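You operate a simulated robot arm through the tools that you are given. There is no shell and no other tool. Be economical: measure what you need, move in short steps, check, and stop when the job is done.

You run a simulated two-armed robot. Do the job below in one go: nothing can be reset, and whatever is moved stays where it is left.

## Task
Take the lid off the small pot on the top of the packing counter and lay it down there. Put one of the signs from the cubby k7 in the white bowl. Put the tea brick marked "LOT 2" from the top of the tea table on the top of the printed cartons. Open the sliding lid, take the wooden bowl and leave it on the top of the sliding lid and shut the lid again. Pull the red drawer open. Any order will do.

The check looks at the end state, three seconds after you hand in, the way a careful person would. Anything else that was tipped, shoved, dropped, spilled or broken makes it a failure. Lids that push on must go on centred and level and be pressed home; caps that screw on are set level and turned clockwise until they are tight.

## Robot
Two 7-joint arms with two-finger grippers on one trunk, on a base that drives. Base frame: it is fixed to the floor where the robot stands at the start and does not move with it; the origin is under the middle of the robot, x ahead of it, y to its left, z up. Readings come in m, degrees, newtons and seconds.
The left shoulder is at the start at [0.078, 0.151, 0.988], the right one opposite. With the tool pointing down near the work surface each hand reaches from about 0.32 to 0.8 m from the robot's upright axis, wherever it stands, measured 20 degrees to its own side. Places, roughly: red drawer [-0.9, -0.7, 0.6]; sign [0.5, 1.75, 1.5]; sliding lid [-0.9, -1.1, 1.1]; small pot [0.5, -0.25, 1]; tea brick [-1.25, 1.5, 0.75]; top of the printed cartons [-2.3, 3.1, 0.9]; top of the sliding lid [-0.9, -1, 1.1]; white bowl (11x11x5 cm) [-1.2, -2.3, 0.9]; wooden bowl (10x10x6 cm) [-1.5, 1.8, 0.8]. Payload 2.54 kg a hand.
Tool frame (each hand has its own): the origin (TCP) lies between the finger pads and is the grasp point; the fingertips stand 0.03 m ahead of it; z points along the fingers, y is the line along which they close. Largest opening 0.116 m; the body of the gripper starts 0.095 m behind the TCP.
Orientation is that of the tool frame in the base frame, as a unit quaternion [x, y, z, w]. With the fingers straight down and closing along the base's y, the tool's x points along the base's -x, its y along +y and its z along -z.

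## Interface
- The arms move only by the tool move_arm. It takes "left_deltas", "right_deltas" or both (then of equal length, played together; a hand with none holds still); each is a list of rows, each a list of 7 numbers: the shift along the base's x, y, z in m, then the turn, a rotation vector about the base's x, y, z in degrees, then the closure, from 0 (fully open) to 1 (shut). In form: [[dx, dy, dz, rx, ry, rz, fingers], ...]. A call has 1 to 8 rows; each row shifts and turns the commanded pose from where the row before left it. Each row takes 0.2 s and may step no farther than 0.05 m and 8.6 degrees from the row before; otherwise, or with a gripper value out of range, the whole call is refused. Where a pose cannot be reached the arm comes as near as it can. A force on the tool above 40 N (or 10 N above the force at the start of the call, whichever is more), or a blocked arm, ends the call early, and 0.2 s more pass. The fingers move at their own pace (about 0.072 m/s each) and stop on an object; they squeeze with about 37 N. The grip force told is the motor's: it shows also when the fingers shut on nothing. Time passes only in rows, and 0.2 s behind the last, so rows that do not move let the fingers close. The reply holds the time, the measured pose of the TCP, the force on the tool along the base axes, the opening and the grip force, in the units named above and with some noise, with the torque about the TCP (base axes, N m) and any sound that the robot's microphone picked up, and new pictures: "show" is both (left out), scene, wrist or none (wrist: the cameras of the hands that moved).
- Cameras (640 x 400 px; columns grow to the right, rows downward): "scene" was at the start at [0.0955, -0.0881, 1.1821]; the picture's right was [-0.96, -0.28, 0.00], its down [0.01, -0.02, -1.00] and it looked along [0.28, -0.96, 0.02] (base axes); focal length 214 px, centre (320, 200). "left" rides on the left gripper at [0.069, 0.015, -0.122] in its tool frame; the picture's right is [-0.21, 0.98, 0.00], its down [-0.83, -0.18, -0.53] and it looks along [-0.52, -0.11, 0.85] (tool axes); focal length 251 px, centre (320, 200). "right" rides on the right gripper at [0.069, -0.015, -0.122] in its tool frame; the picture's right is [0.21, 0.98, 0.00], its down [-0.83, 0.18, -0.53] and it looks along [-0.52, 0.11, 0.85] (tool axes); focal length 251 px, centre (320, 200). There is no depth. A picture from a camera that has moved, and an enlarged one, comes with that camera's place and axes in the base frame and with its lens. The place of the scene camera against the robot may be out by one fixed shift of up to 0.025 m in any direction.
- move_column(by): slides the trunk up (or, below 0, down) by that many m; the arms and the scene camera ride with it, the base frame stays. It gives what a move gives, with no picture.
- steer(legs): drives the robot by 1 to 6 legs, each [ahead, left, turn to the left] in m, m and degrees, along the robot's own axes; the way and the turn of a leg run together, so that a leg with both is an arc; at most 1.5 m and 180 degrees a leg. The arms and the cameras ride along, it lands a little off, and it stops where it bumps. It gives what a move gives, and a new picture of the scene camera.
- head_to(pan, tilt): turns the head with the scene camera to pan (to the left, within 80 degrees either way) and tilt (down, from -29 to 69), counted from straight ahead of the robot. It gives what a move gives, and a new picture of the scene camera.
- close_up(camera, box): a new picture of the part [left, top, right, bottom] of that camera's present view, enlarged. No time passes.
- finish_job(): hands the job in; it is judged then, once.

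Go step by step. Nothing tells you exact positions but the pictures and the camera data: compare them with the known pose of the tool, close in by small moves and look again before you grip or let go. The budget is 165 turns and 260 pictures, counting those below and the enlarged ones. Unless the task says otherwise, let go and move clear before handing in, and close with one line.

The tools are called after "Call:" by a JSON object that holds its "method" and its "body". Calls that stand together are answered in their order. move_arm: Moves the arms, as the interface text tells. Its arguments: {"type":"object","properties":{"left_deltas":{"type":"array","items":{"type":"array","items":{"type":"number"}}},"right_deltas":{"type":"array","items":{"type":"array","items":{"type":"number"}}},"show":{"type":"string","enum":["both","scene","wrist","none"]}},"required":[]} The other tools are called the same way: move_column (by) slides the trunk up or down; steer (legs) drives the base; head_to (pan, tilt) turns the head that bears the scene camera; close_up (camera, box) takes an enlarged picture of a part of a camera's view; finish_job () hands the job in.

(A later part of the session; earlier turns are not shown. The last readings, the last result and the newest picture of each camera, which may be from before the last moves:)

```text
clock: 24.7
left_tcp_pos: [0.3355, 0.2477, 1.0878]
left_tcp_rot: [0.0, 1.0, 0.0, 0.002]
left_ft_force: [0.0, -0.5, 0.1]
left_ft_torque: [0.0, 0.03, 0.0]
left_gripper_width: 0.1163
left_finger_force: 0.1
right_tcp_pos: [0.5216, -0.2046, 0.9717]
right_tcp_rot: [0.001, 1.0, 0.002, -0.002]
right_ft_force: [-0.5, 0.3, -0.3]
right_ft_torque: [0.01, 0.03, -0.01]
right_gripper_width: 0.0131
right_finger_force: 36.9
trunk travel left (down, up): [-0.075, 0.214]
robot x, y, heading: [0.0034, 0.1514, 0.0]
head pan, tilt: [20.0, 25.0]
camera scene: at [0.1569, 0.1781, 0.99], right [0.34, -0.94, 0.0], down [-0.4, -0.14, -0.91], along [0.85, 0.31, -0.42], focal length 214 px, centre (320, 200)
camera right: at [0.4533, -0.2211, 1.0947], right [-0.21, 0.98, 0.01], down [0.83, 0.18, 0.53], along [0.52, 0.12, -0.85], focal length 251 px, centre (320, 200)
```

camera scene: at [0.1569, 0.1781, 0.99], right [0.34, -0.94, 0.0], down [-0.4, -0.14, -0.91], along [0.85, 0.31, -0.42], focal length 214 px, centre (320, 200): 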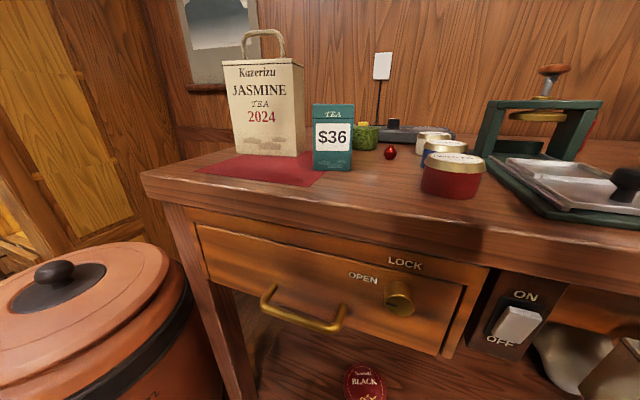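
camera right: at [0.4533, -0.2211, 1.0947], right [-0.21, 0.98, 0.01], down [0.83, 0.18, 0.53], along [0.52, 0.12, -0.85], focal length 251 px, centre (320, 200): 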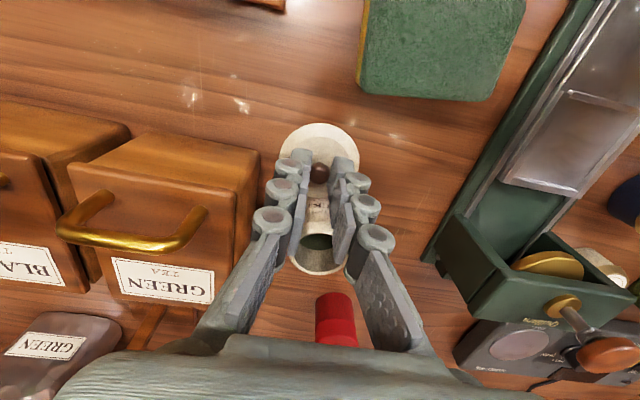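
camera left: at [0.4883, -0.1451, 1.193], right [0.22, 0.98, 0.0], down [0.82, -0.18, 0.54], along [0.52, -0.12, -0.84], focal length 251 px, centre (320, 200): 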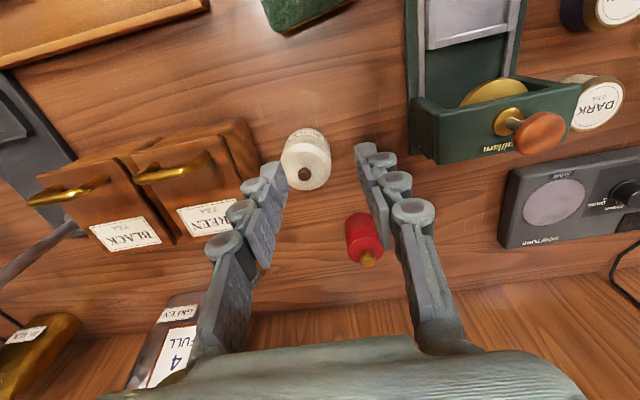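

Call:
{"method": "head_to", "body": {"pan": -35, "tilt": 25}}

Call:
{"method": "move_arm", "body": {"right_deltas": [[0, 0.004, -0.015, 0, 0, 0, 1], [0, 0, -0.012, 0, 0, 0, 1], [0, 0, -0.005, 0, 0, 0, 1], [0, 0, 0, 0, 0, 0, 1]], "show": "none"}}

Call:
{"method": "close_up", "body": {"camera": "scene", "box": [240, 100, 440, 230]}}

```text
clock: 25.9
left_tcp_pos: [0.3353, 0.2467, 1.0873]
left_tcp_rot: [0.0, 1.0, -0.001, 0.002]
left_ft_force: [-0.7, -0.1, -1.1]
left_ft_torque: [0.0, 0.0, -0.02]
left_gripper_width: 0.1158
left_finger_force: 0.0
right_tcp_pos: [0.5215, -0.2045, 0.9715]
right_tcp_rot: [0.001, 1.0, 0.003, -0.003]
right_ft_force: [-0.6, -0.4, -0.1]
right_ft_torque: [0.02, 0.0, 0.0]
right_gripper_width: 0.013
right_finger_force: 37.0
trunk travel left (down, up): [-0.075, 0.214]
robot x, y, heading: [0.0022, 0.1492, 0.0]
head pan, tilt: [-35.0, 25.0]
camera scene: at [0.1458, 0.0938, 0.99], right [-0.57, -0.82, 0.0], down [-0.35, 0.24, -0.91], along [0.74, -0.52, -0.42], focal length 214 px, centre (320, 200)
```

scene: 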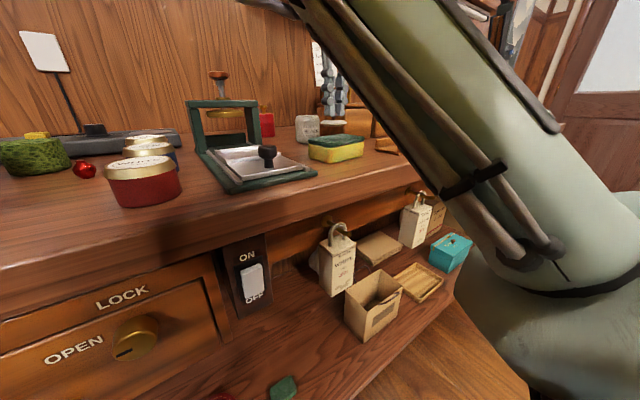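

```text
clock: 26.9
left_tcp_pos: [0.3358, 0.2467, 1.0875]
left_tcp_rot: [0.0, 1.0, -0.001, 0.002]
left_ft_force: [1.1, -0.2, 0.2]
left_ft_torque: [-0.03, -0.02, -0.01]
left_gripper_width: 0.1157
left_finger_force: 0.1
right_tcp_pos: [0.5195, -0.2002, 0.939]
right_tcp_rot: [0.0, 1.0, 0.002, -0.003]
right_ft_force: [0.4, -0.1, 0.4]
right_ft_torque: [0.01, 0.01, 0.0]
right_gripper_width: 0.0129
right_finger_force: 36.7
trunk travel left (down, up): [-0.075, 0.214]
robot x, y, heading: [-0.0005, 0.1506, 0.1]
head pan, tilt: [-35.0, 25.0]
```

```text
3.08 times, centred on (340, 165) of scene
camera zoom: at [0.1458, 0.0937, 0.99], right [-0.57, -0.82, 0.0], down [-0.35, 0.24, -0.91], along [0.74, -0.52, -0.42], focal length 660 px, centre (258, 308)
```

zoom: 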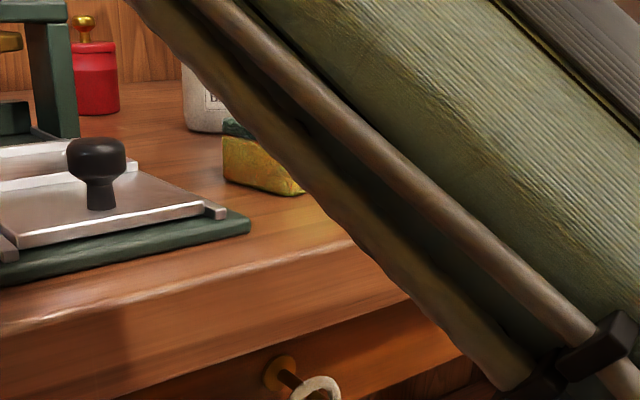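

Call:
{"method": "move_arm", "body": {"right_deltas": [[0, 0, -0.004, 0, 0, 0, 1], [0, 0, -0.004, 0, 0, 0, 1], [0, 0, -0.004, 0, 0, 0, 1]], "show": "none"}}

Call:
{"method": "close_up", "body": {"camera": "right", "box": [220, 80, 420, 220]}}

```text
clock: 27.7
left_tcp_pos: [0.3355, 0.248, 1.0872]
left_tcp_rot: [0.0, 1.0, -0.001, 0.002]
left_ft_force: [-0.9, -0.3, -0.1]
left_ft_torque: [0.0, -0.01, -0.02]
left_gripper_width: 0.116
left_finger_force: 0.1
right_tcp_pos: [0.5203, -0.2002, 0.9276]
right_tcp_rot: [0.001, 1.0, 0.002, -0.004]
right_ft_force: [0.6, 0.3, -0.5]
right_ft_torque: [-0.03, 0.02, -0.03]
right_gripper_width: 0.0129
right_finger_force: 37.1
trunk travel left (down, up): [-0.075, 0.214]
robot x, y, heading: [-0.0, 0.1475, 0.1]
head pan, tilt: [-35.0, 25.0]
```

```text
2.86 times, centred on (320, 150) of right
camera zoom: at [0.4523, -0.217, 1.0508], right [-0.21, 0.98, 0.01], down [0.83, 0.18, 0.53], along [0.52, 0.12, -0.85], focal length 718 px, centre (320, 343)
```

zoom: 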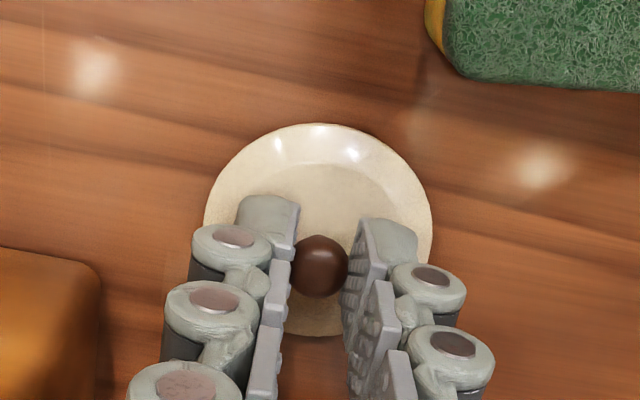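

Call:
{"method": "move_arm", "body": {"right_deltas": [[0, 0, -0.003, 0, 0, 0, 1], [0, 0, -0.003, 0, 0, 0, 1], [0, 0, -0.003, 0, 0, 0, 1], [0, 0, 0, 0, 0, 0, 1]], "show": "none"}}

```text
clock: 28.8
left_tcp_pos: [0.3341, 0.2486, 1.0877]
left_tcp_rot: [0.0, 1.0, -0.002, 0.003]
left_ft_force: [0.0, 0.5, -0.4]
left_ft_torque: [-0.01, -0.03, 0.0]
left_gripper_width: 0.1161
left_finger_force: 0.1
right_tcp_pos: [0.5194, -0.2001, 0.9236]
right_tcp_rot: [0.0, 1.0, -0.001, 0.003]
right_ft_force: [-5.1, 3.6, 13.6]
right_ft_torque: [0.15, 0.22, 0.0]
right_gripper_width: 0.0129
right_finger_force: 36.7
trunk travel left (down, up): [-0.075, 0.214]
robot x, y, heading: [0.0015, 0.149, 0.1]
head pan, tilt: [-35.0, 25.0]
stopped in row 4 (right hand): the force on the tool passed its limit at 41 N (the readings are from after the stop); the commanded pose is now the measured one
```

Contact at TCP z≈0.924. Releasing gently and rising.

Call:
{"method": "move_arm", "body": {"right_deltas": [[0, 0, 0.001, 0, 0, 0, 0.95], [0, 0, 0, 0, 0, 0, 0.8], [0, 0, 0, 0, 0, 0, 0.7], [0, 0, 0.02, 0, 0, 0, 0.7], [0, 0, 0.04, 0, 0, 0, 0.7], [0, 0, 0.04, 0, 0, 0, 0.7], [0, 0, 0.04, 0, 0, 0, 0.7]], "show": "wrist"}}

```text
clock: 30.4
left_tcp_pos: [0.3349, 0.2477, 1.0886]
left_tcp_rot: [0.001, 1.0, -0.001, 0.001]
left_ft_force: [0.0, 0.6, -0.5]
left_ft_torque: [0.0, -0.02, -0.02]
left_gripper_width: 0.1158
left_finger_force: 0.1
right_tcp_pos: [0.5205, -0.2025, 1.0638]
right_tcp_rot: [0.001, 1.0, 0.0, 0.002]
right_ft_force: [-0.6, -0.1, 0.3]
right_ft_torque: [-0.02, 0.08, 0.0]
right_gripper_width: 0.0349
right_finger_force: 0.0
trunk travel left (down, up): [-0.075, 0.214]
robot x, y, heading: [0.001, 0.1478, 0.1]
head pan, tilt: [-35.0, 25.0]
camera right: at [0.4521, -0.2175, 1.1865], right [-0.21, 0.98, 0.0], down [0.82, 0.18, 0.54], along [0.53, 0.11, -0.84], focal length 251 px, centre (320, 200)
```

right: 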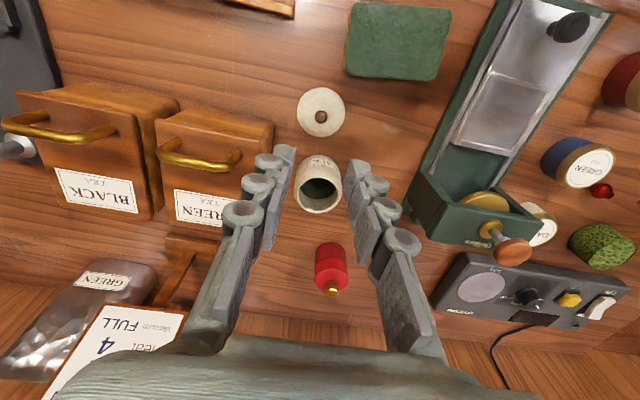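

Lid rests cleanly on the counter. I'll retract, raise the trunk and back away to survey for the cubbies.

Call:
{"method": "move_arm", "body": {"right_deltas": [[0, 0, 0.04, 0, 0, 0, 0.7], [-0.04, 0.01, 0.0, 0, 0, 0, 0.5], [-0.04, 0.01, 0, 0, 0, 0, 0.3], [-0.04, 0.01, 0, 0, 0, 0, 0], [-0.04, 0.01, 0, 0, 0, 0, 0], [0, 0, 0, 0, 0, 0, 0]], "show": "none"}}

Call:
{"method": "steer", "body": {"legs": [[-0.4, 0, 0]]}}

Call:
{"method": "head_to", "body": {"pan": 75, "tilt": 5}}

```text
clock: 32.0
left_tcp_pos: [0.3377, 0.2479, 1.0873]
left_tcp_rot: [-0.001, 1.0, -0.001, 0.001]
left_ft_force: [0.3, 0.6, 0.3]
left_ft_torque: [-0.02, 0.06, 0.02]
left_gripper_width: 0.1163
left_finger_force: 0.0
right_tcp_pos: [0.3579, -0.1954, 1.06]
right_tcp_rot: [0.012, 0.998, 0.059, -0.017]
right_ft_force: [0.1, 0.4, 0.5]
right_ft_torque: [0.0, -0.01, 0.0]
right_gripper_width: 0.1161
right_finger_force: 0.0
right hand out of reach, approached as far as the arm can: row 1, 5
trunk travel left (down, up): [-0.075, 0.214]
robot x, y, heading: [-0.0022, 0.1472, 0.2]
head pan, tilt: [-35.0, 25.0]
stopped in row 6 (right hand): the arm was blocked; the commanded pose is now the measured one
```

```text
clock: 34.5
left_tcp_pos: [-0.0636, 0.2469, 1.0878]
left_tcp_rot: [0.001, 1.0, -0.001, 0.0]
left_ft_force: [0.0, 0.2, -0.3]
left_ft_torque: [-0.01, -0.01, -0.01]
left_gripper_width: 0.1159
left_finger_force: 0.0
right_tcp_pos: [-0.0426, -0.1945, 1.0604]
right_tcp_rot: [0.013, 0.998, 0.057, -0.016]
right_ft_force: [0.4, 0.5, 0.8]
right_ft_torque: [0.02, -0.02, -0.01]
right_gripper_width: 0.1161
right_finger_force: 0.2
trunk travel left (down, up): [-0.075, 0.214]
robot x, y, heading: [-0.4004, 0.148, -0.1]
head pan, tilt: [-35.0, 25.0]
camera scene: at [-0.2611, 0.0826, 1.0083], right [-0.69, -0.73, 0.0], down [-0.17, 0.16, -0.97], along [0.71, -0.67, -0.24], focal length 214 px, centre (320, 200)
```

scene: 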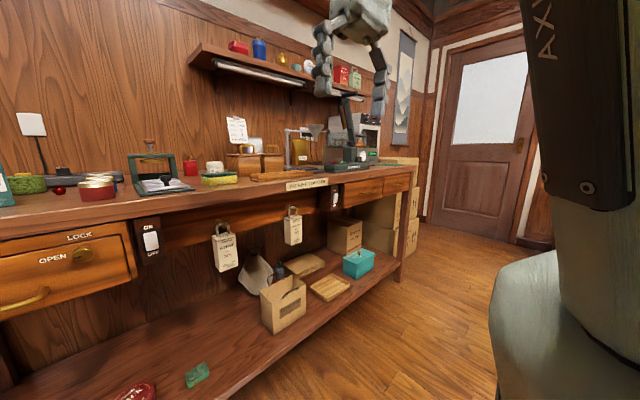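

```text
clock: 36.4
left_tcp_pos: [-0.0641, 0.247, 1.0867]
left_tcp_rot: [0.001, 1.0, -0.001, 0.0]
left_ft_force: [-0.4, -0.8, -0.1]
left_ft_torque: [0.02, -0.02, 0.0]
left_gripper_width: 0.1162
left_finger_force: 0.0
right_tcp_pos: [-0.0426, -0.198, 1.0585]
right_tcp_rot: [0.014, 0.998, 0.061, -0.017]
right_ft_force: [0.3, -0.6, -0.9]
right_ft_torque: [0.0, 0.02, -0.01]
right_gripper_width: 0.1161
right_finger_force: 0.0
trunk travel left (down, up): [-0.075, 0.214]
robot x, y, heading: [-0.3963, 0.1529, 0.1]
head pan, tilt: [75.0, 5.0]
camera scene: at [-0.2577, 0.0861, 1.0055], right [-0.65, -0.76, 0.0], down [-0.2, 0.17, -0.96], along [0.73, -0.63, -0.27], focal length 214 px, centre (320, 200)
```

scene: 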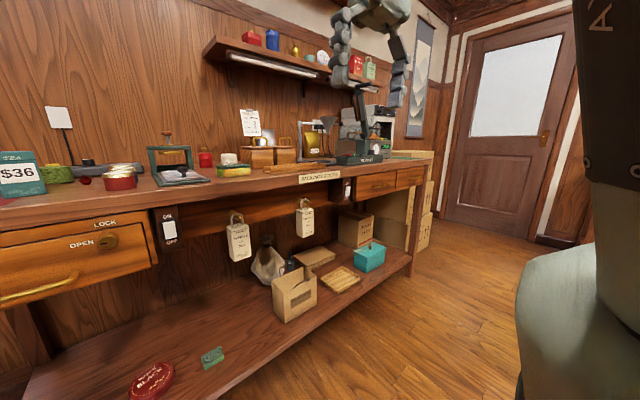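

The right arm again blocks the head. I'll raise the trunk and move the right hand outward to its starting pose.

Call:
{"method": "move_column", "body": {"by": 0.15}}

Call:
{"method": "move_arm", "body": {"right_deltas": [[0.03, -0.03, 0, 0, 0, 0, 0], [0.01, -0.045, 0, 2, 0, 0, 0], [0, -0.045, 0, 0, 0, 0, 0], [0, -0.045, 0, 0, 0, 0, 0], [-0.02, -0.04, 0, 0, 0, 0, 0], [-0.02, -0.04, 0, 0, 0, 0, 0], [0, 0, 0, 0, 0, 0, 0]], "show": "scene"}}

```text
clock: 38.2
left_tcp_pos: [-0.0637, 0.248, 1.2368]
left_tcp_rot: [0.001, 1.0, -0.001, 0.001]
left_ft_force: [-0.2, 0.5, 0.4]
left_ft_torque: [0.01, 0.03, -0.03]
left_gripper_width: 0.1159
left_finger_force: 0.0
right_tcp_pos: [-0.0424, -0.1967, 1.2077]
right_tcp_rot: [0.014, 0.998, 0.061, -0.018]
right_ft_force: [-0.1, 0.2, -1.7]
right_ft_torque: [-0.05, -0.01, 0.0]
right_gripper_width: 0.116
right_finger_force: 0.1
trunk travel left (down, up): [-0.225, 0.064]
robot x, y, heading: [-0.3994, 0.1463, -0.0]
head pan, tilt: [75.0, 5.0]
```

```text
clock: 39.8
left_tcp_pos: [-0.0637, 0.2487, 1.2382]
left_tcp_rot: [0.0, 1.0, -0.002, 0.001]
left_ft_force: [0.1, 0.4, -0.1]
left_ft_torque: [-0.03, 0.0, 0.02]
left_gripper_width: 0.116
left_finger_force: 0.0
right_tcp_pos: [-0.0345, -0.4173, 1.1819]
right_tcp_rot: [0.012, 0.997, 0.074, -0.016]
right_ft_force: [0.6, 0.8, -0.4]
right_ft_torque: [-0.02, 0.01, -0.03]
right_gripper_width: 0.1159
right_finger_force: 0.0
right hand out of reach, approached as far as the arm can: row 4, 5, 6
trunk travel left (down, up): [-0.225, 0.064]
robot x, y, heading: [-0.3996, 0.1506, -0.2]
head pan, tilt: [75.0, 5.0]
camera scene: at [-0.3048, 0.2363, 1.1724], right [0.97, -0.26, 0.0], down [-0.02, -0.09, -1.0], along [0.26, 0.96, -0.09], focal length 214 px, centre (320, 200)
```

scene: 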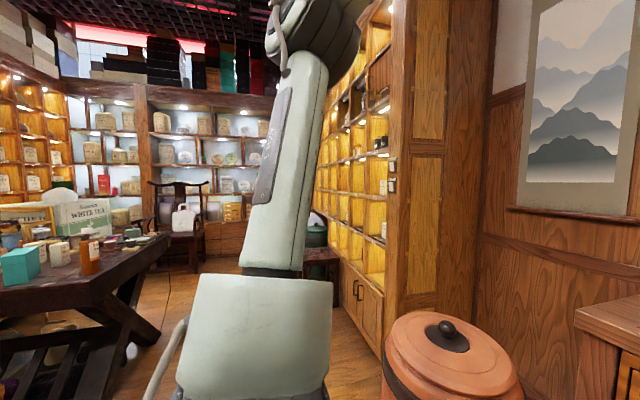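

The cubby wall (k-labels) is at +x, y 1.2–3. I'll strafe left along it and look.

Call:
{"method": "steer", "body": {"legs": [[0.05, 1.3, 0]]}}

Call:
{"method": "head_to", "body": {"pan": 10, "tilt": -10}}

```text
clock: 52.5
left_tcp_pos: [-0.011, 1.546, 1.237]
left_tcp_rot: [0.0, 1.0, -0.001, 0.001]
left_ft_force: [-0.5, 0.1, 0.2]
left_ft_torque: [0.02, 0.01, 0.0]
left_gripper_width: 0.116
left_finger_force: 0.0
right_tcp_pos: [0.017, 0.8815, 1.1811]
right_tcp_rot: [0.014, 0.997, 0.075, -0.016]
right_ft_force: [-0.7, -0.2, -0.2]
right_ft_torque: [0.01, 0.02, 0.0]
right_gripper_width: 0.1162
right_finger_force: 0.1
trunk travel left (down, up): [-0.225, 0.064]
robot x, y, heading: [-0.3479, 1.4504, 0.3]
head pan, tilt: [75.0, 5.0]
camera scene: at [-0.2536, 1.5349, 1.1725], right [0.97, -0.26, 0.0], down [-0.02, -0.08, -1.0], along [0.26, 0.96, -0.09], focal length 214 px, centre (320, 200)
```

scene: 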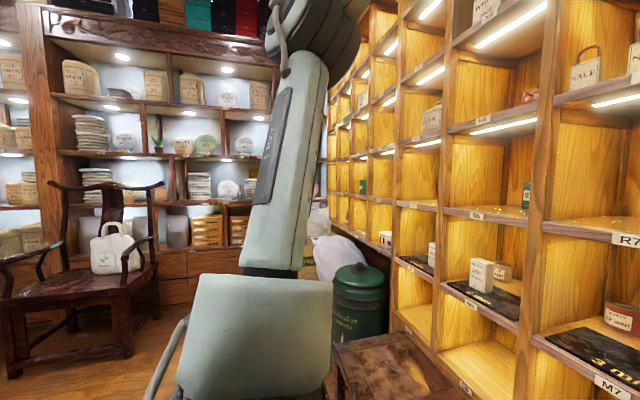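

```text
clock: 53.8
left_tcp_pos: [-0.0119, 1.5463, 1.2373]
left_tcp_rot: [0.001, 1.0, -0.001, 0.001]
left_ft_force: [-0.6, 1.1, 0.0]
left_ft_torque: [-0.01, -0.02, 0.0]
left_gripper_width: 0.116
left_finger_force: 0.0
right_tcp_pos: [0.0171, 0.8819, 1.1818]
right_tcp_rot: [0.013, 0.997, 0.075, -0.017]
right_ft_force: [-0.4, 0.2, 0.0]
right_ft_torque: [0.02, 0.0, 0.02]
right_gripper_width: 0.1159
right_finger_force: 0.0
trunk travel left (down, up): [-0.225, 0.064]
robot x, y, heading: [-0.3496, 1.4488, 0.0]
head pan, tilt: [10.0, -10.0]
camera scene: at [-0.1945, 1.4607, 1.1956], right [0.17, -0.98, 0.0], down [0.17, 0.03, -0.98], along [0.97, 0.17, 0.17], focal length 214 px, centre (320, 200)
```

scene: 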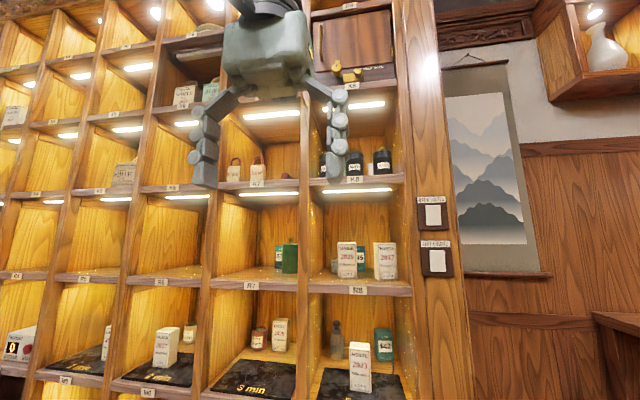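

Call:
{"method": "close_up", "body": {"camera": "scene", "box": [200, 80, 400, 205]}}

Call:
{"method": "close_up", "body": {"camera": "scene", "box": [100, 0, 420, 200]}}

```text
3.20 times, centred on (300, 142) of scene
camera zoom: at [-0.1945, 1.4607, 1.1956], right [0.17, -0.98, 0.0], down [0.17, 0.03, -0.98], along [0.97, 0.17, 0.17], focal length 686 px, centre (384, 384)
```

zoom: 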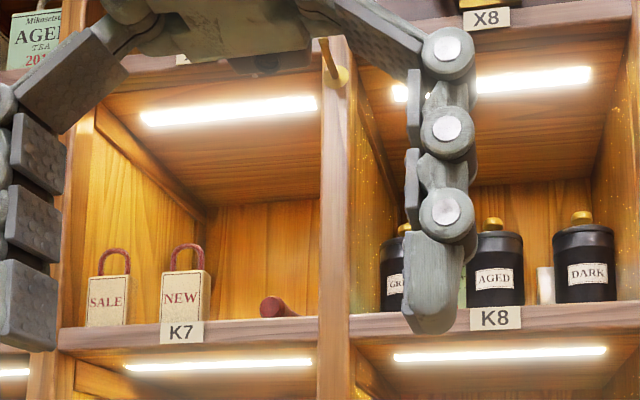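

```text
2.00 times, centred on (260, 100) of scene
camera zoom: at [-0.1945, 1.4607, 1.1956], right [0.17, -0.98, 0.0], down [0.17, 0.03, -0.98], along [0.97, 0.17, 0.17], focal length 429 px, centre (440, 400)
```

zoom: 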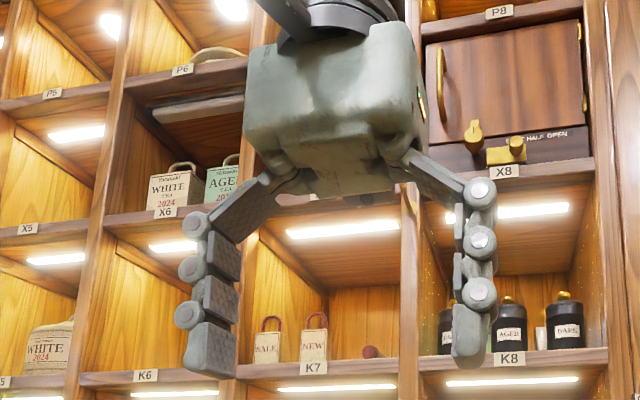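

K7 holds the "SALE" and "NEW" signs, about [0.5, 1.9/1.81, 1.42]. I'll raise the trunk and turn the left hand to point horizontally at +x.

Call:
{"method": "move_column", "body": {"by": 0.06}}

Call:
{"method": "move_arm", "body": {"left_deltas": [[0.015, 0.01, 0.015, 0, -8.5, 0, 0], [0.015, 0.01, 0.015, 0, -8.5, 0, 0], [0.015, 0.01, 0.015, 0, -8.5, 0, 0], [0.015, 0.01, 0.015, 0, -8.5, 0, 0], [0.015, 0.01, 0.015, 0, -8.5, 0, 0], [0.015, 0.01, 0.015, 0, -8.5, 0, 0], [0.015, 0.01, 0.015, 0, -8.5, 0, 0], [0.015, 0.01, 0.015, 0, -8.5, 0, 0]], "show": "none"}}

Call:
{"method": "move_arm", "body": {"left_deltas": [[0, 0.01, 0, 0, -7.4, 0, 0], [0, 0.01, 0, 0, -7.3, 0, 0], [0, 0.01, 0, 0, -7.3, 0, 0], [0, 0, 0, 0, 0, 0, 0]]}}

```text
clock: 54.8
left_tcp_pos: [-0.0121, 1.5467, 1.2971]
left_tcp_rot: [0.0, 1.0, -0.001, 0.001]
left_ft_force: [0.5, -0.6, 0.7]
left_ft_torque: [-0.02, -0.04, -0.01]
left_gripper_width: 0.116
left_finger_force: 0.1
right_tcp_pos: [0.0179, 0.882, 1.2415]
right_tcp_rot: [0.014, 0.997, 0.075, -0.017]
right_ft_force: [-0.5, 0.5, -0.3]
right_ft_torque: [0.01, 0.01, 0.0]
right_gripper_width: 0.116
right_finger_force: 0.0
trunk travel left (down, up): [-0.285, 0.004]
robot x, y, heading: [-0.3497, 1.445, -0.1]
head pan, tilt: [10.0, -10.0]
```

```text
clock: 56.6
left_tcp_pos: [0.1078, 1.6288, 1.4184]
left_tcp_rot: [0.001, 0.828, 0.0, 0.561]
left_ft_force: [0.3, 0.8, -0.4]
left_ft_torque: [0.04, 0.01, 0.0]
left_gripper_width: 0.1159
left_finger_force: 0.0
right_tcp_pos: [0.018, 0.8815, 1.2403]
right_tcp_rot: [0.014, 0.997, 0.075, -0.017]
right_ft_force: [-0.1, -0.6, 0.6]
right_ft_torque: [-0.02, 0.0, -0.02]
right_gripper_width: 0.1161
right_finger_force: 0.1
trunk travel left (down, up): [-0.285, 0.004]
robot x, y, heading: [-0.3498, 1.4465, -0.1]
head pan, tilt: [10.0, -10.0]
```

```text
clock: 57.6
left_tcp_pos: [0.107, 1.657, 1.4179]
left_tcp_rot: [0.001, 0.705, 0.0, 0.709]
left_ft_force: [0.5, 0.4, -0.7]
left_ft_torque: [0.0, 0.03, -0.03]
left_gripper_width: 0.1158
left_finger_force: 0.0
right_tcp_pos: [0.0175, 0.8813, 1.2416]
right_tcp_rot: [0.013, 0.997, 0.076, -0.016]
right_ft_force: [-0.4, -0.1, 0.5]
right_ft_torque: [0.0, 0.02, 0.01]
right_gripper_width: 0.1159
right_finger_force: 0.1
trunk travel left (down, up): [-0.285, 0.004]
robot x, y, heading: [-0.3488, 1.4512, 0.1]
head pan, tilt: [10.0, -10.0]
camera scene: at [-0.1946, 1.4604, 1.2557], right [0.17, -0.99, 0.0], down [0.17, 0.03, -0.98], along [0.97, 0.17, 0.17], focal length 214 px, centre (320, 200)
camera left: at [-0.0146, 1.6734, 1.3495], right [0.0, 0.98, 0.22], down [-0.54, -0.18, 0.82], along [0.84, -0.12, 0.52], focal length 251 px, centre (320, 200)
```

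scene: 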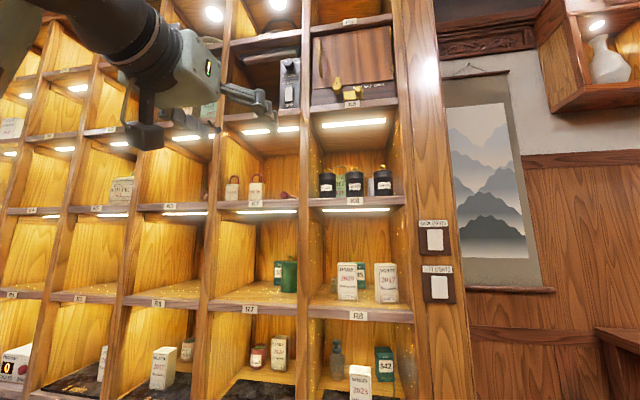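
left: 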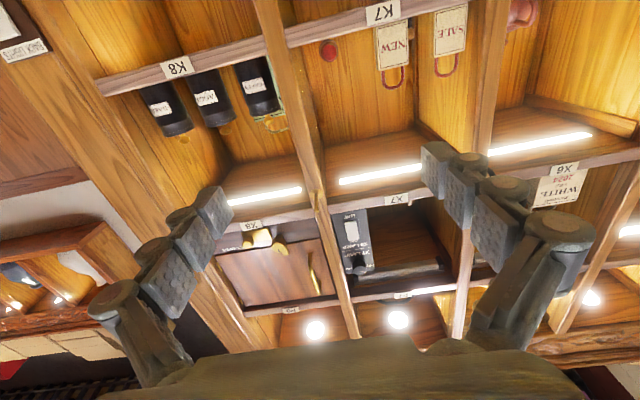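

NEW sign triangulates to ~[0.42, 1.775, 1.38]. I'll bring the base nearer, 15 cm ahead and 12 cm left.

Call:
{"method": "steer", "body": {"legs": [[0.13, 0.12, 0]]}}

Call:
{"method": "close_up", "body": {"camera": "left", "box": [240, 0, 480, 150]}}

Call:
{"method": "close_up", "body": {"camera": "scene", "box": [200, 120, 360, 220]}}

```text
clock: 59.4
left_tcp_pos: [0.2384, 1.776, 1.4179]
left_tcp_rot: [0.001, 0.706, 0.0, 0.708]
left_ft_force: [0.4, 0.9, -0.3]
left_ft_torque: [-0.01, -0.01, -0.03]
left_gripper_width: 0.1162
left_finger_force: 0.1
right_tcp_pos: [0.1475, 1.0004, 1.241]
right_tcp_rot: [0.015, 0.997, 0.075, -0.016]
right_ft_force: [0.2, 0.7, -0.5]
right_ft_torque: [-0.05, 0.0, 0.0]
right_gripper_width: 0.1159
right_finger_force: 0.0
trunk travel left (down, up): [-0.285, 0.004]
robot x, y, heading: [-0.2172, 1.5683, -0.3]
head pan, tilt: [10.0, -10.0]
camera scene: at [-0.0635, 1.5797, 1.2556], right [0.17, -0.99, 0.0], down [0.17, 0.03, -0.98], along [0.97, 0.17, 0.17], focal length 214 px, centre (320, 200)
```

scene: 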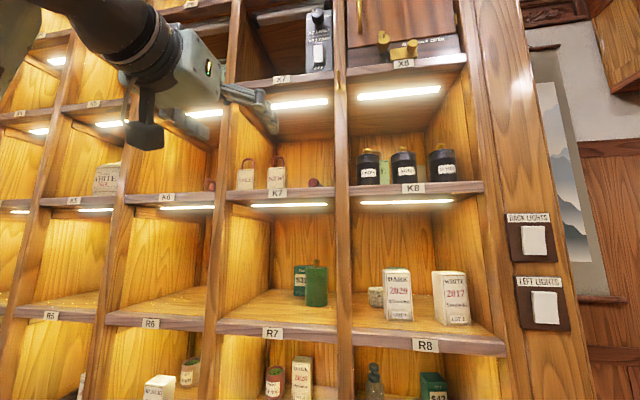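

```text
2.67 times, centred on (360, 75) of left
camera zoom: at [0.1168, 1.7923, 1.3493], right [0.0, 0.98, 0.22], down [-0.54, -0.18, 0.82], along [0.84, -0.12, 0.52], focal length 670 px, centre (213, 533)
```

zoom: 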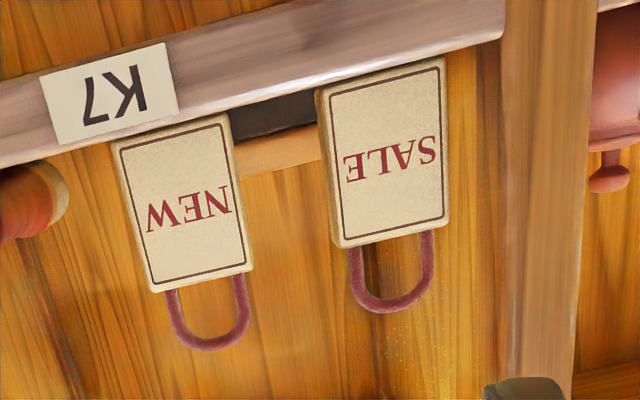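

```text
4.00 times, centred on (280, 170) of scene
camera zoom: at [-0.0635, 1.5797, 1.2556], right [0.17, -0.99, 0.0], down [0.17, 0.03, -0.98], along [0.97, 0.17, 0.17], focal length 858 px, centre (480, 320)
```

zoom: 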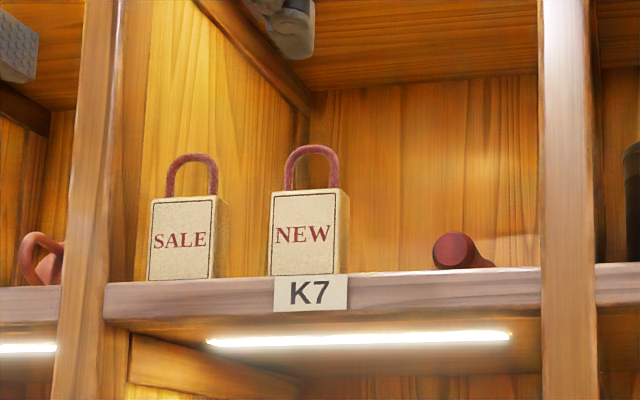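

NEW body spans y 1.747–1.799, top z≈1.405. I'll approach at z 1.39 with a 7 cm opening and check.

Call:
{"method": "move_arm", "body": {"left_deltas": [[0.03, -0.003, -0.014, 0, 0, 0, 0.4], [0.03, 0, -0.014, 0, 0, 0, 0.4], [0.035, 0, 0, 0, 0, 0, 0.4], [0, 0, 0, 0, 0, 0, 0.4]]}}

Call:
{"method": "close_up", "body": {"camera": "left", "box": [200, 60, 440, 210]}}

Call:
{"method": "close_up", "body": {"camera": "scene", "box": [200, 120, 360, 220]}}

```text
clock: 60.4
left_tcp_pos: [0.3319, 1.772, 1.3911]
left_tcp_rot: [0.003, 0.706, -0.002, 0.708]
left_ft_force: [0.4, 0.6, -0.3]
left_ft_torque: [-0.04, 0.01, -0.03]
left_gripper_width: 0.0698
left_finger_force: 0.0
right_tcp_pos: [0.1455, 1.0005, 1.2424]
right_tcp_rot: [0.014, 0.997, 0.075, -0.015]
right_ft_force: [1.3, 0.1, -0.2]
right_ft_torque: [0.02, -0.02, 0.01]
right_gripper_width: 0.116
right_finger_force: 0.1
trunk travel left (down, up): [-0.285, 0.004]
robot x, y, heading: [-0.2173, 1.569, -0.2]
head pan, tilt: [10.0, -10.0]
camera scene: at [-0.0643, 1.5795, 1.2557], right [0.17, -0.99, 0.0], down [0.17, 0.03, -0.98], along [0.97, 0.17, 0.17], focal length 214 px, centre (320, 200)
camera left: at [0.2112, 1.7889, 1.323], right [0.0, 0.98, 0.22], down [-0.54, -0.18, 0.82], along [0.84, -0.12, 0.52], focal length 251 px, centre (320, 200)
```

scene: 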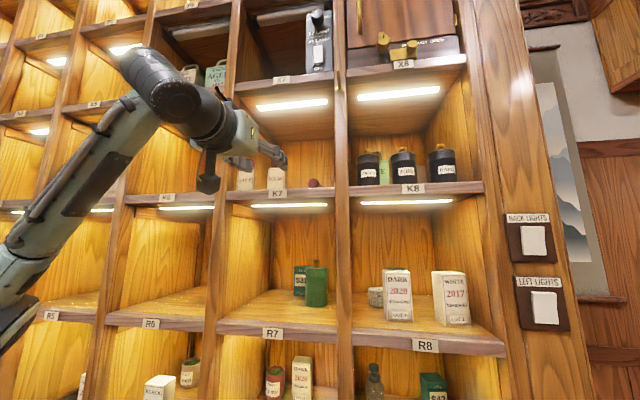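
left: 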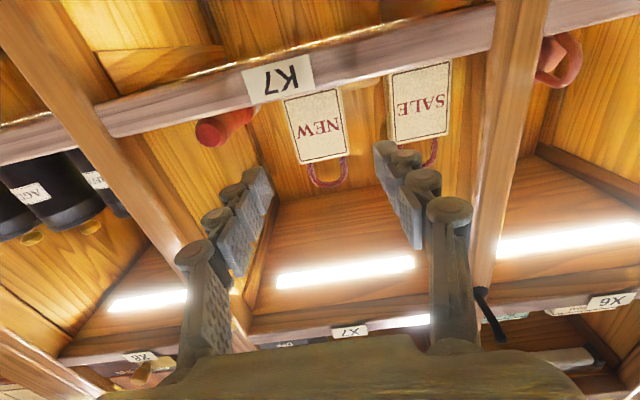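

```text
2.67 times, centred on (320, 135) of left
camera zoom: at [0.2112, 1.7889, 1.323], right [0.0, 0.98, 0.22], down [-0.54, -0.18, 0.82], along [0.84, -0.12, 0.52], focal length 670 px, centre (320, 373)
```

zoom: 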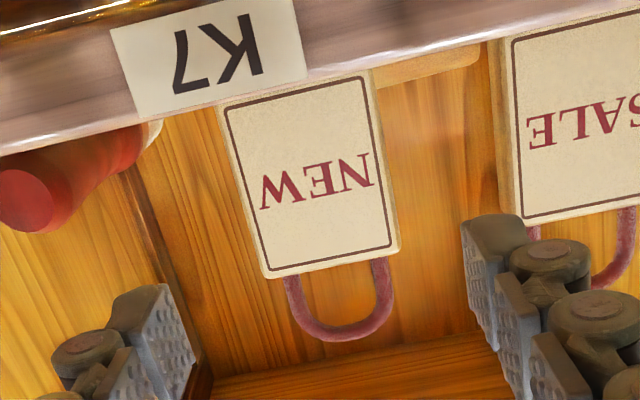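

```text
4.00 times, centred on (280, 170) of scene
camera zoom: at [-0.0643, 1.5795, 1.2557], right [0.17, -0.99, 0.0], down [0.17, 0.03, -0.98], along [0.97, 0.17, 0.17], focal length 858 px, centre (480, 320)
```

zoom: 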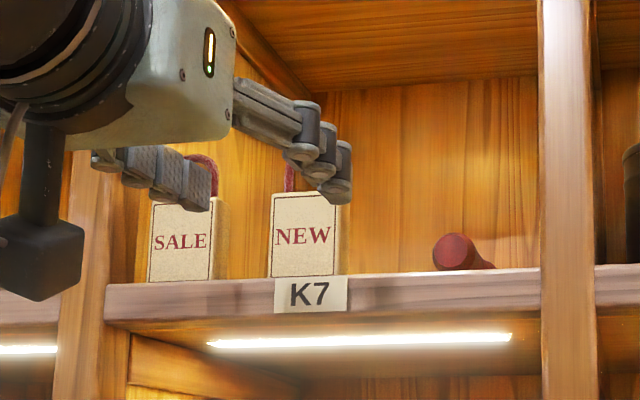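

Call:
{"method": "move_arm", "body": {"left_deltas": [[0.03, 0.001, -0.004, 0, 0, 0, 0.4], [0.025, 0, 0, 0, 0, 0, 0.4], [0.018, 0, 0, 0, 0, 0, 0.4], [0, 0, 0, 0, 0, 0, 0.4]], "show": "none"}}

Call:
{"method": "close_up", "body": {"camera": "left", "box": [200, 90, 440, 240]}}

Call:
{"method": "close_up", "body": {"camera": "scene", "box": [200, 120, 360, 220]}}

```text
clock: 61.4
left_tcp_pos: [0.4062, 1.7735, 1.3864]
left_tcp_rot: [0.002, 0.706, -0.001, 0.708]
left_ft_force: [0.1, -0.1, -0.5]
left_ft_torque: [-0.01, -0.01, 0.01]
left_gripper_width: 0.0695
left_finger_force: 0.0
right_tcp_pos: [0.1479, 1.0009, 1.2421]
right_tcp_rot: [0.014, 0.997, 0.075, -0.017]
right_ft_force: [0.2, 0.4, 0.5]
right_ft_torque: [-0.01, -0.01, 0.02]
right_gripper_width: 0.116
right_finger_force: 0.0
trunk travel left (down, up): [-0.285, 0.004]
robot x, y, heading: [-0.2182, 1.5706, -0.2]
head pan, tilt: [10.0, -10.0]
```

```text
2.67 times, centred on (320, 165) of left
camera zoom: at [0.2843, 1.7906, 1.3177], right [0.0, 0.98, 0.22], down [-0.54, -0.18, 0.82], along [0.84, -0.12, 0.52], focal length 670 px, centre (320, 293)
```

zoom: 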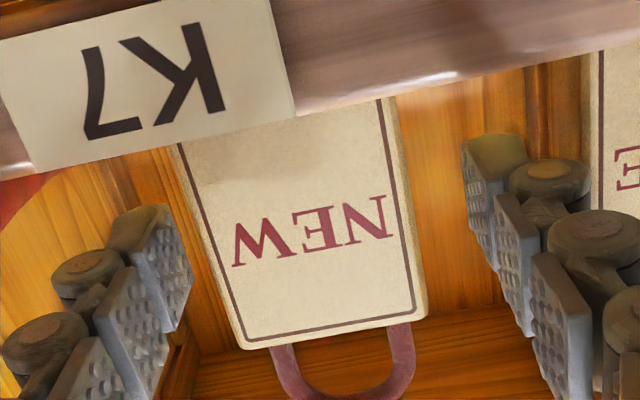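

```text
4.00 times, centred on (280, 170) of scene
camera zoom: at [-0.064, 1.5794, 1.2557], right [0.17, -0.99, 0.0], down [0.17, 0.03, -0.98], along [0.97, 0.17, 0.17], focal length 858 px, centre (480, 320)
```

zoom: 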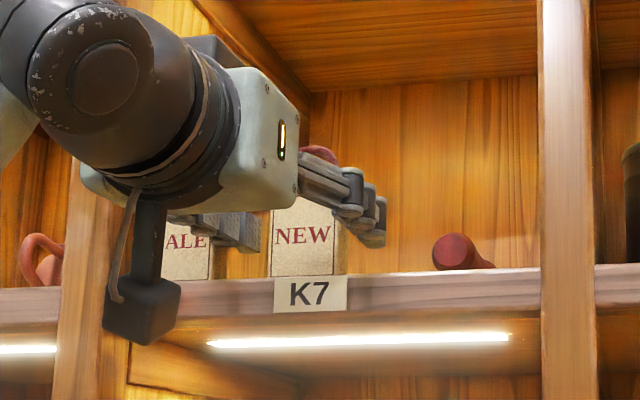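

Call:
{"method": "move_arm", "body": {"left_deltas": [[0, 0, 0, 0, 0, 0, 0.7], [0, 0, 0, 0, 0, 0, 0.8], [0, 0, 0, 0, 0, 0, 0.8], [0, 0, 0, 0, 0, 0, 0.8]], "show": "none"}}

Call:
{"method": "close_up", "body": {"camera": "left", "box": [200, 90, 440, 240]}}

```text
clock: 62.4
left_tcp_pos: [0.4056, 1.7728, 1.3863]
left_tcp_rot: [0.002, 0.707, -0.001, 0.708]
left_ft_force: [0.6, 0.2, 0.5]
left_ft_torque: [0.0, -0.02, -0.02]
left_gripper_width: 0.0442
left_finger_force: 37.0
right_tcp_pos: [0.1464, 1.001, 1.2409]
right_tcp_rot: [0.014, 0.997, 0.075, -0.016]
right_ft_force: [-0.4, -0.4, 0.2]
right_ft_torque: [0.01, -0.01, -0.04]
right_gripper_width: 0.1161
right_finger_force: 0.0
trunk travel left (down, up): [-0.285, 0.004]
robot x, y, heading: [-0.2181, 1.5689, -0.1]
head pan, tilt: [10.0, -10.0]
```

```text
2.67 times, centred on (320, 165) of left
camera zoom: at [0.2842, 1.7905, 1.3176], right [0.0, 0.98, 0.22], down [-0.54, -0.18, 0.82], along [0.84, -0.12, 0.52], focal length 670 px, centre (320, 293)
```

zoom: 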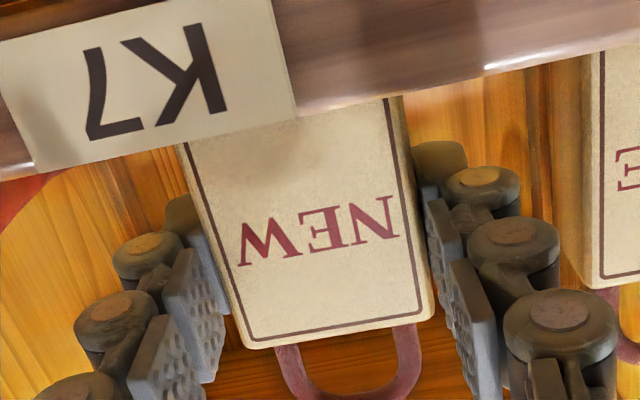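

Gripped. Lift and pull out.

Call:
{"method": "move_arm", "body": {"left_deltas": [[0, 0, 0.01, 0, 0, 0, 0.9], [0, 0, 0.015, 0, 0, 0, 0.9], [-0.04, 0, 0, 0, 0, 0, 0.9], [-0.045, 0, 0, 0, 0, 0, 0.9], [-0.045, 0, 0, 0, 0, 0, 0.9], [-0.045, 0, 0, 0, 0, 0, 0.9], [0, 0, 0, 0, 0, 0, 0.9]]}}

```text
clock: 64.0
left_tcp_pos: [0.2325, 1.7728, 1.4102]
left_tcp_rot: [0.001, 0.707, 0.0, 0.707]
left_ft_force: [0.2, -0.3, -0.7]
left_ft_torque: [0.0, 0.02, 0.03]
left_gripper_width: 0.0441
left_finger_force: 36.8
right_tcp_pos: [0.1487, 1.0001, 1.2414]
right_tcp_rot: [0.014, 0.997, 0.076, -0.016]
right_ft_force: [0.0, 0.5, -0.4]
right_ft_torque: [0.03, 0.04, 0.0]
right_gripper_width: 0.1161
right_finger_force: 0.0
trunk travel left (down, up): [-0.285, 0.004]
robot x, y, heading: [-0.2178, 1.5668, -0.2]
head pan, tilt: [10.0, -10.0]
camera scene: at [-0.0629, 1.5789, 1.2554], right [0.17, -0.99, 0.0], down [0.17, 0.03, -0.98], along [0.97, 0.17, 0.17], focal length 214 px, centre (320, 200)
camera left: at [0.1104, 1.7897, 1.3416], right [0.0, 0.98, 0.22], down [-0.54, -0.18, 0.82], along [0.84, -0.12, 0.52], focal length 251 px, centre (320, 200)
```

scene: 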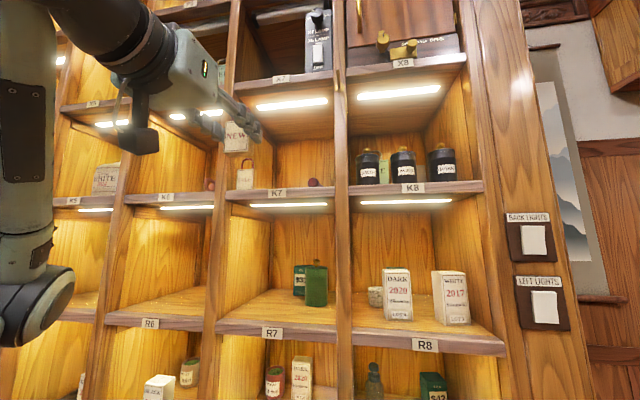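
left: 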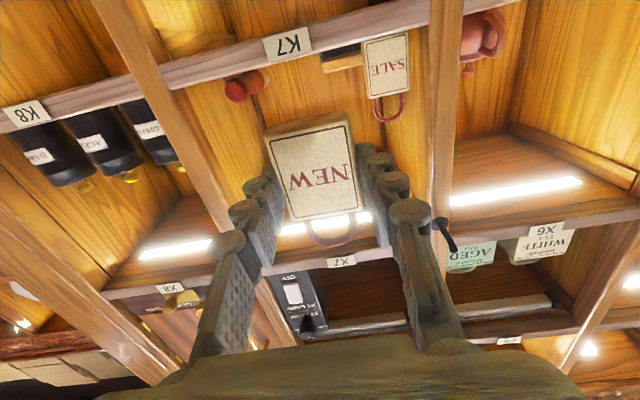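

Sign in hand. Back off and turn around toward the tea table.

Call:
{"method": "steer", "body": {"legs": [[-0.17, 0, 0], [0, 0, 90], [0, 0, 90]]}}

Call:
{"method": "head_to", "body": {"pan": 0, "tilt": 25}}

```text
clock: 73.3
left_tcp_pos: [-0.8334, 1.358, 1.411]
left_tcp_rot: [-0.706, 0.0, 0.708, -0.002]
left_ft_force: [0.8, -0.3, -1.0]
left_ft_torque: [0.0, -0.03, 0.0]
left_gripper_width: 0.0442
left_finger_force: 37.4
right_tcp_pos: [-0.7544, 2.1319, 1.2401]
right_tcp_rot: [0.997, -0.011, 0.016, 0.075]
right_ft_force: [0.4, 1.4, 0.6]
right_ft_torque: [0.02, 0.0, 0.02]
right_gripper_width: 0.1161
right_finger_force: 0.0
trunk travel left (down, up): [-0.285, 0.004]
robot x, y, heading: [-0.3816, 1.5655, -179.7]
head pan, tilt: [10.0, -10.0]
camera scene: at [-0.5356, 1.5505, 1.2556], right [-0.18, 0.98, 0.0], down [-0.17, -0.03, -0.98], along [-0.97, -0.17, 0.17], focal length 214 px, centre (320, 200)
```

scene: 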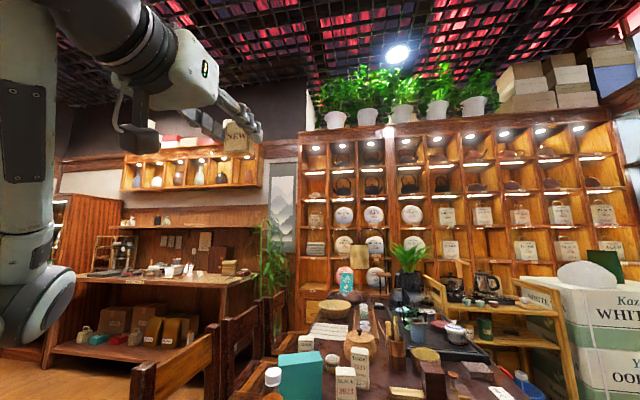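

```text
clock: 74.4
left_tcp_pos: [-0.8333, 1.3588, 1.4111]
left_tcp_rot: [-0.706, -0.001, 0.708, -0.002]
left_ft_force: [-0.6, 0.8, -0.4]
left_ft_torque: [-0.02, -0.01, -0.03]
left_gripper_width: 0.0445
left_finger_force: 37.4
right_tcp_pos: [-0.756, 2.1338, 1.2422]
right_tcp_rot: [0.997, -0.011, 0.016, 0.075]
right_ft_force: [0.0, 0.3, -1.3]
right_ft_torque: [-0.02, -0.01, 0.01]
right_gripper_width: 0.1159
right_finger_force: 0.0
trunk travel left (down, up): [-0.285, 0.004]
robot x, y, heading: [-0.3849, 1.5683, -179.8]
head pan, tilt: [0.0, 25.0]
camera scene: at [-0.5447, 1.5651, 1.2001], right [0.0, 1.0, 0.0], down [0.42, 0.0, -0.91], along [-0.91, 0.0, -0.42], focal length 214 px, centre (320, 200)
```

scene: 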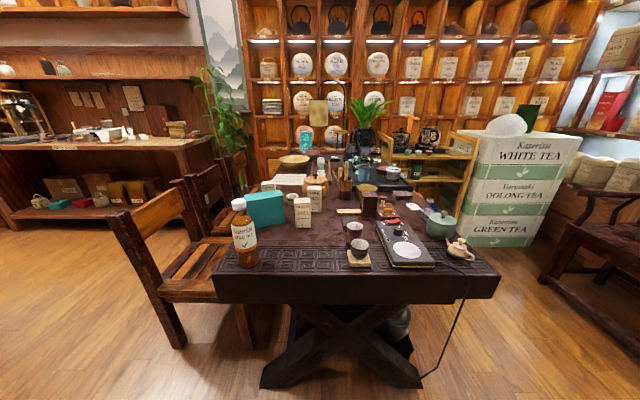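

Call:
{"method": "close_up", "body": {"camera": "scene", "box": [210, 140, 370, 280]}}

Call:
{"method": "close_up", "body": {"camera": "scene", "box": [330, 90, 490, 280]}}

Call:
{"method": "close_up", "body": {"camera": "scene", "box": [440, 90, 600, 250]}}

```text
2.86 times, centred on (290, 210) of scene
camera zoom: at [-0.5447, 1.5651, 1.2001], right [0.0, 1.0, 0.0], down [0.42, 0.0, -0.91], along [-0.91, 0.0, -0.42], focal length 613 px, centre (406, 171)
```

zoom: 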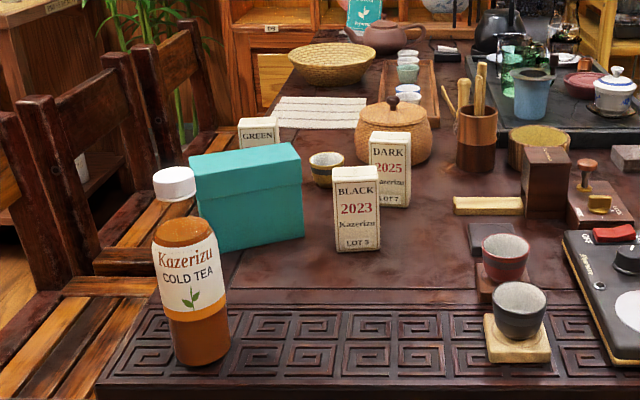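

```text
2.11 times, centred on (410, 185) of scene
camera zoom: at [-0.5447, 1.5651, 1.2001], right [0.0, 1.0, 0.0], down [0.42, 0.0, -0.91], along [-0.91, 0.0, -0.42], focal length 452 px, centre (130, 232)
```

zoom: 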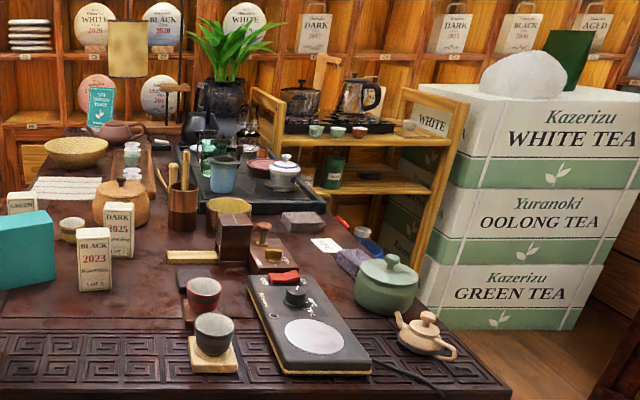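

```text
2.50 times, centred on (520, 170) of scene
camera zoom: at [-0.5447, 1.5651, 1.2001], right [0.0, 1.0, 0.0], down [0.42, 0.0, -0.91], along [-0.91, 0.0, -0.42], focal length 536 px, centre (-180, 275)
```

zoom: 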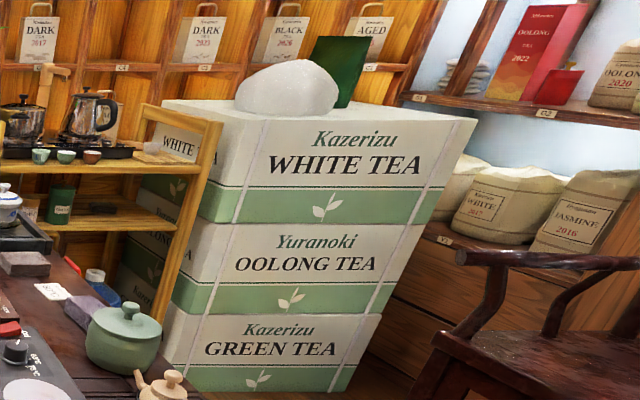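

Call:
{"method": "close_up", "body": {"camera": "scene", "box": [285, 180, 325, 230]}}

Call:
{"method": "close_up", "body": {"camera": "scene", "box": [255, 170, 295, 200]}}

```text
8.00 times, centred on (305, 205) of scene
camera zoom: at [-0.5447, 1.5651, 1.2001], right [0.0, 1.0, 0.0], down [0.42, 0.0, -0.91], along [-0.91, 0.0, -0.42], focal length 1716 px, centre (440, 160)
```

zoom: 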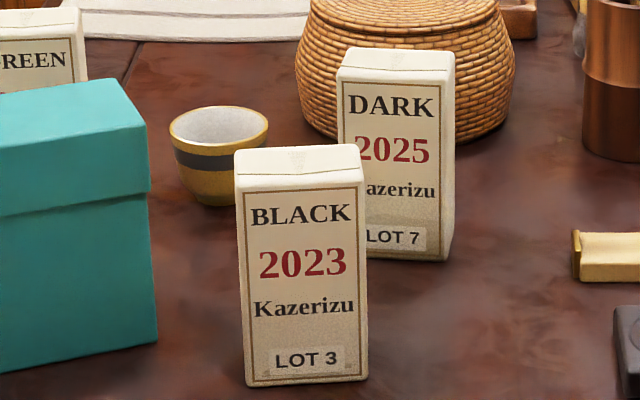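

```text
13.33 times, centred on (275, 185) of scene
camera zoom: at [-0.5447, 1.5651, 1.2001], right [0.0, 1.0, 0.0], down [0.42, 0.0, -0.91], along [-0.91, 0.0, -0.42], focal length 2860 px, centre (920, 400)
```

zoom: 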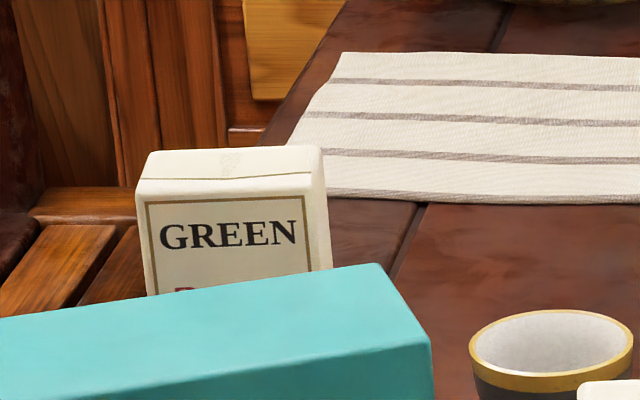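

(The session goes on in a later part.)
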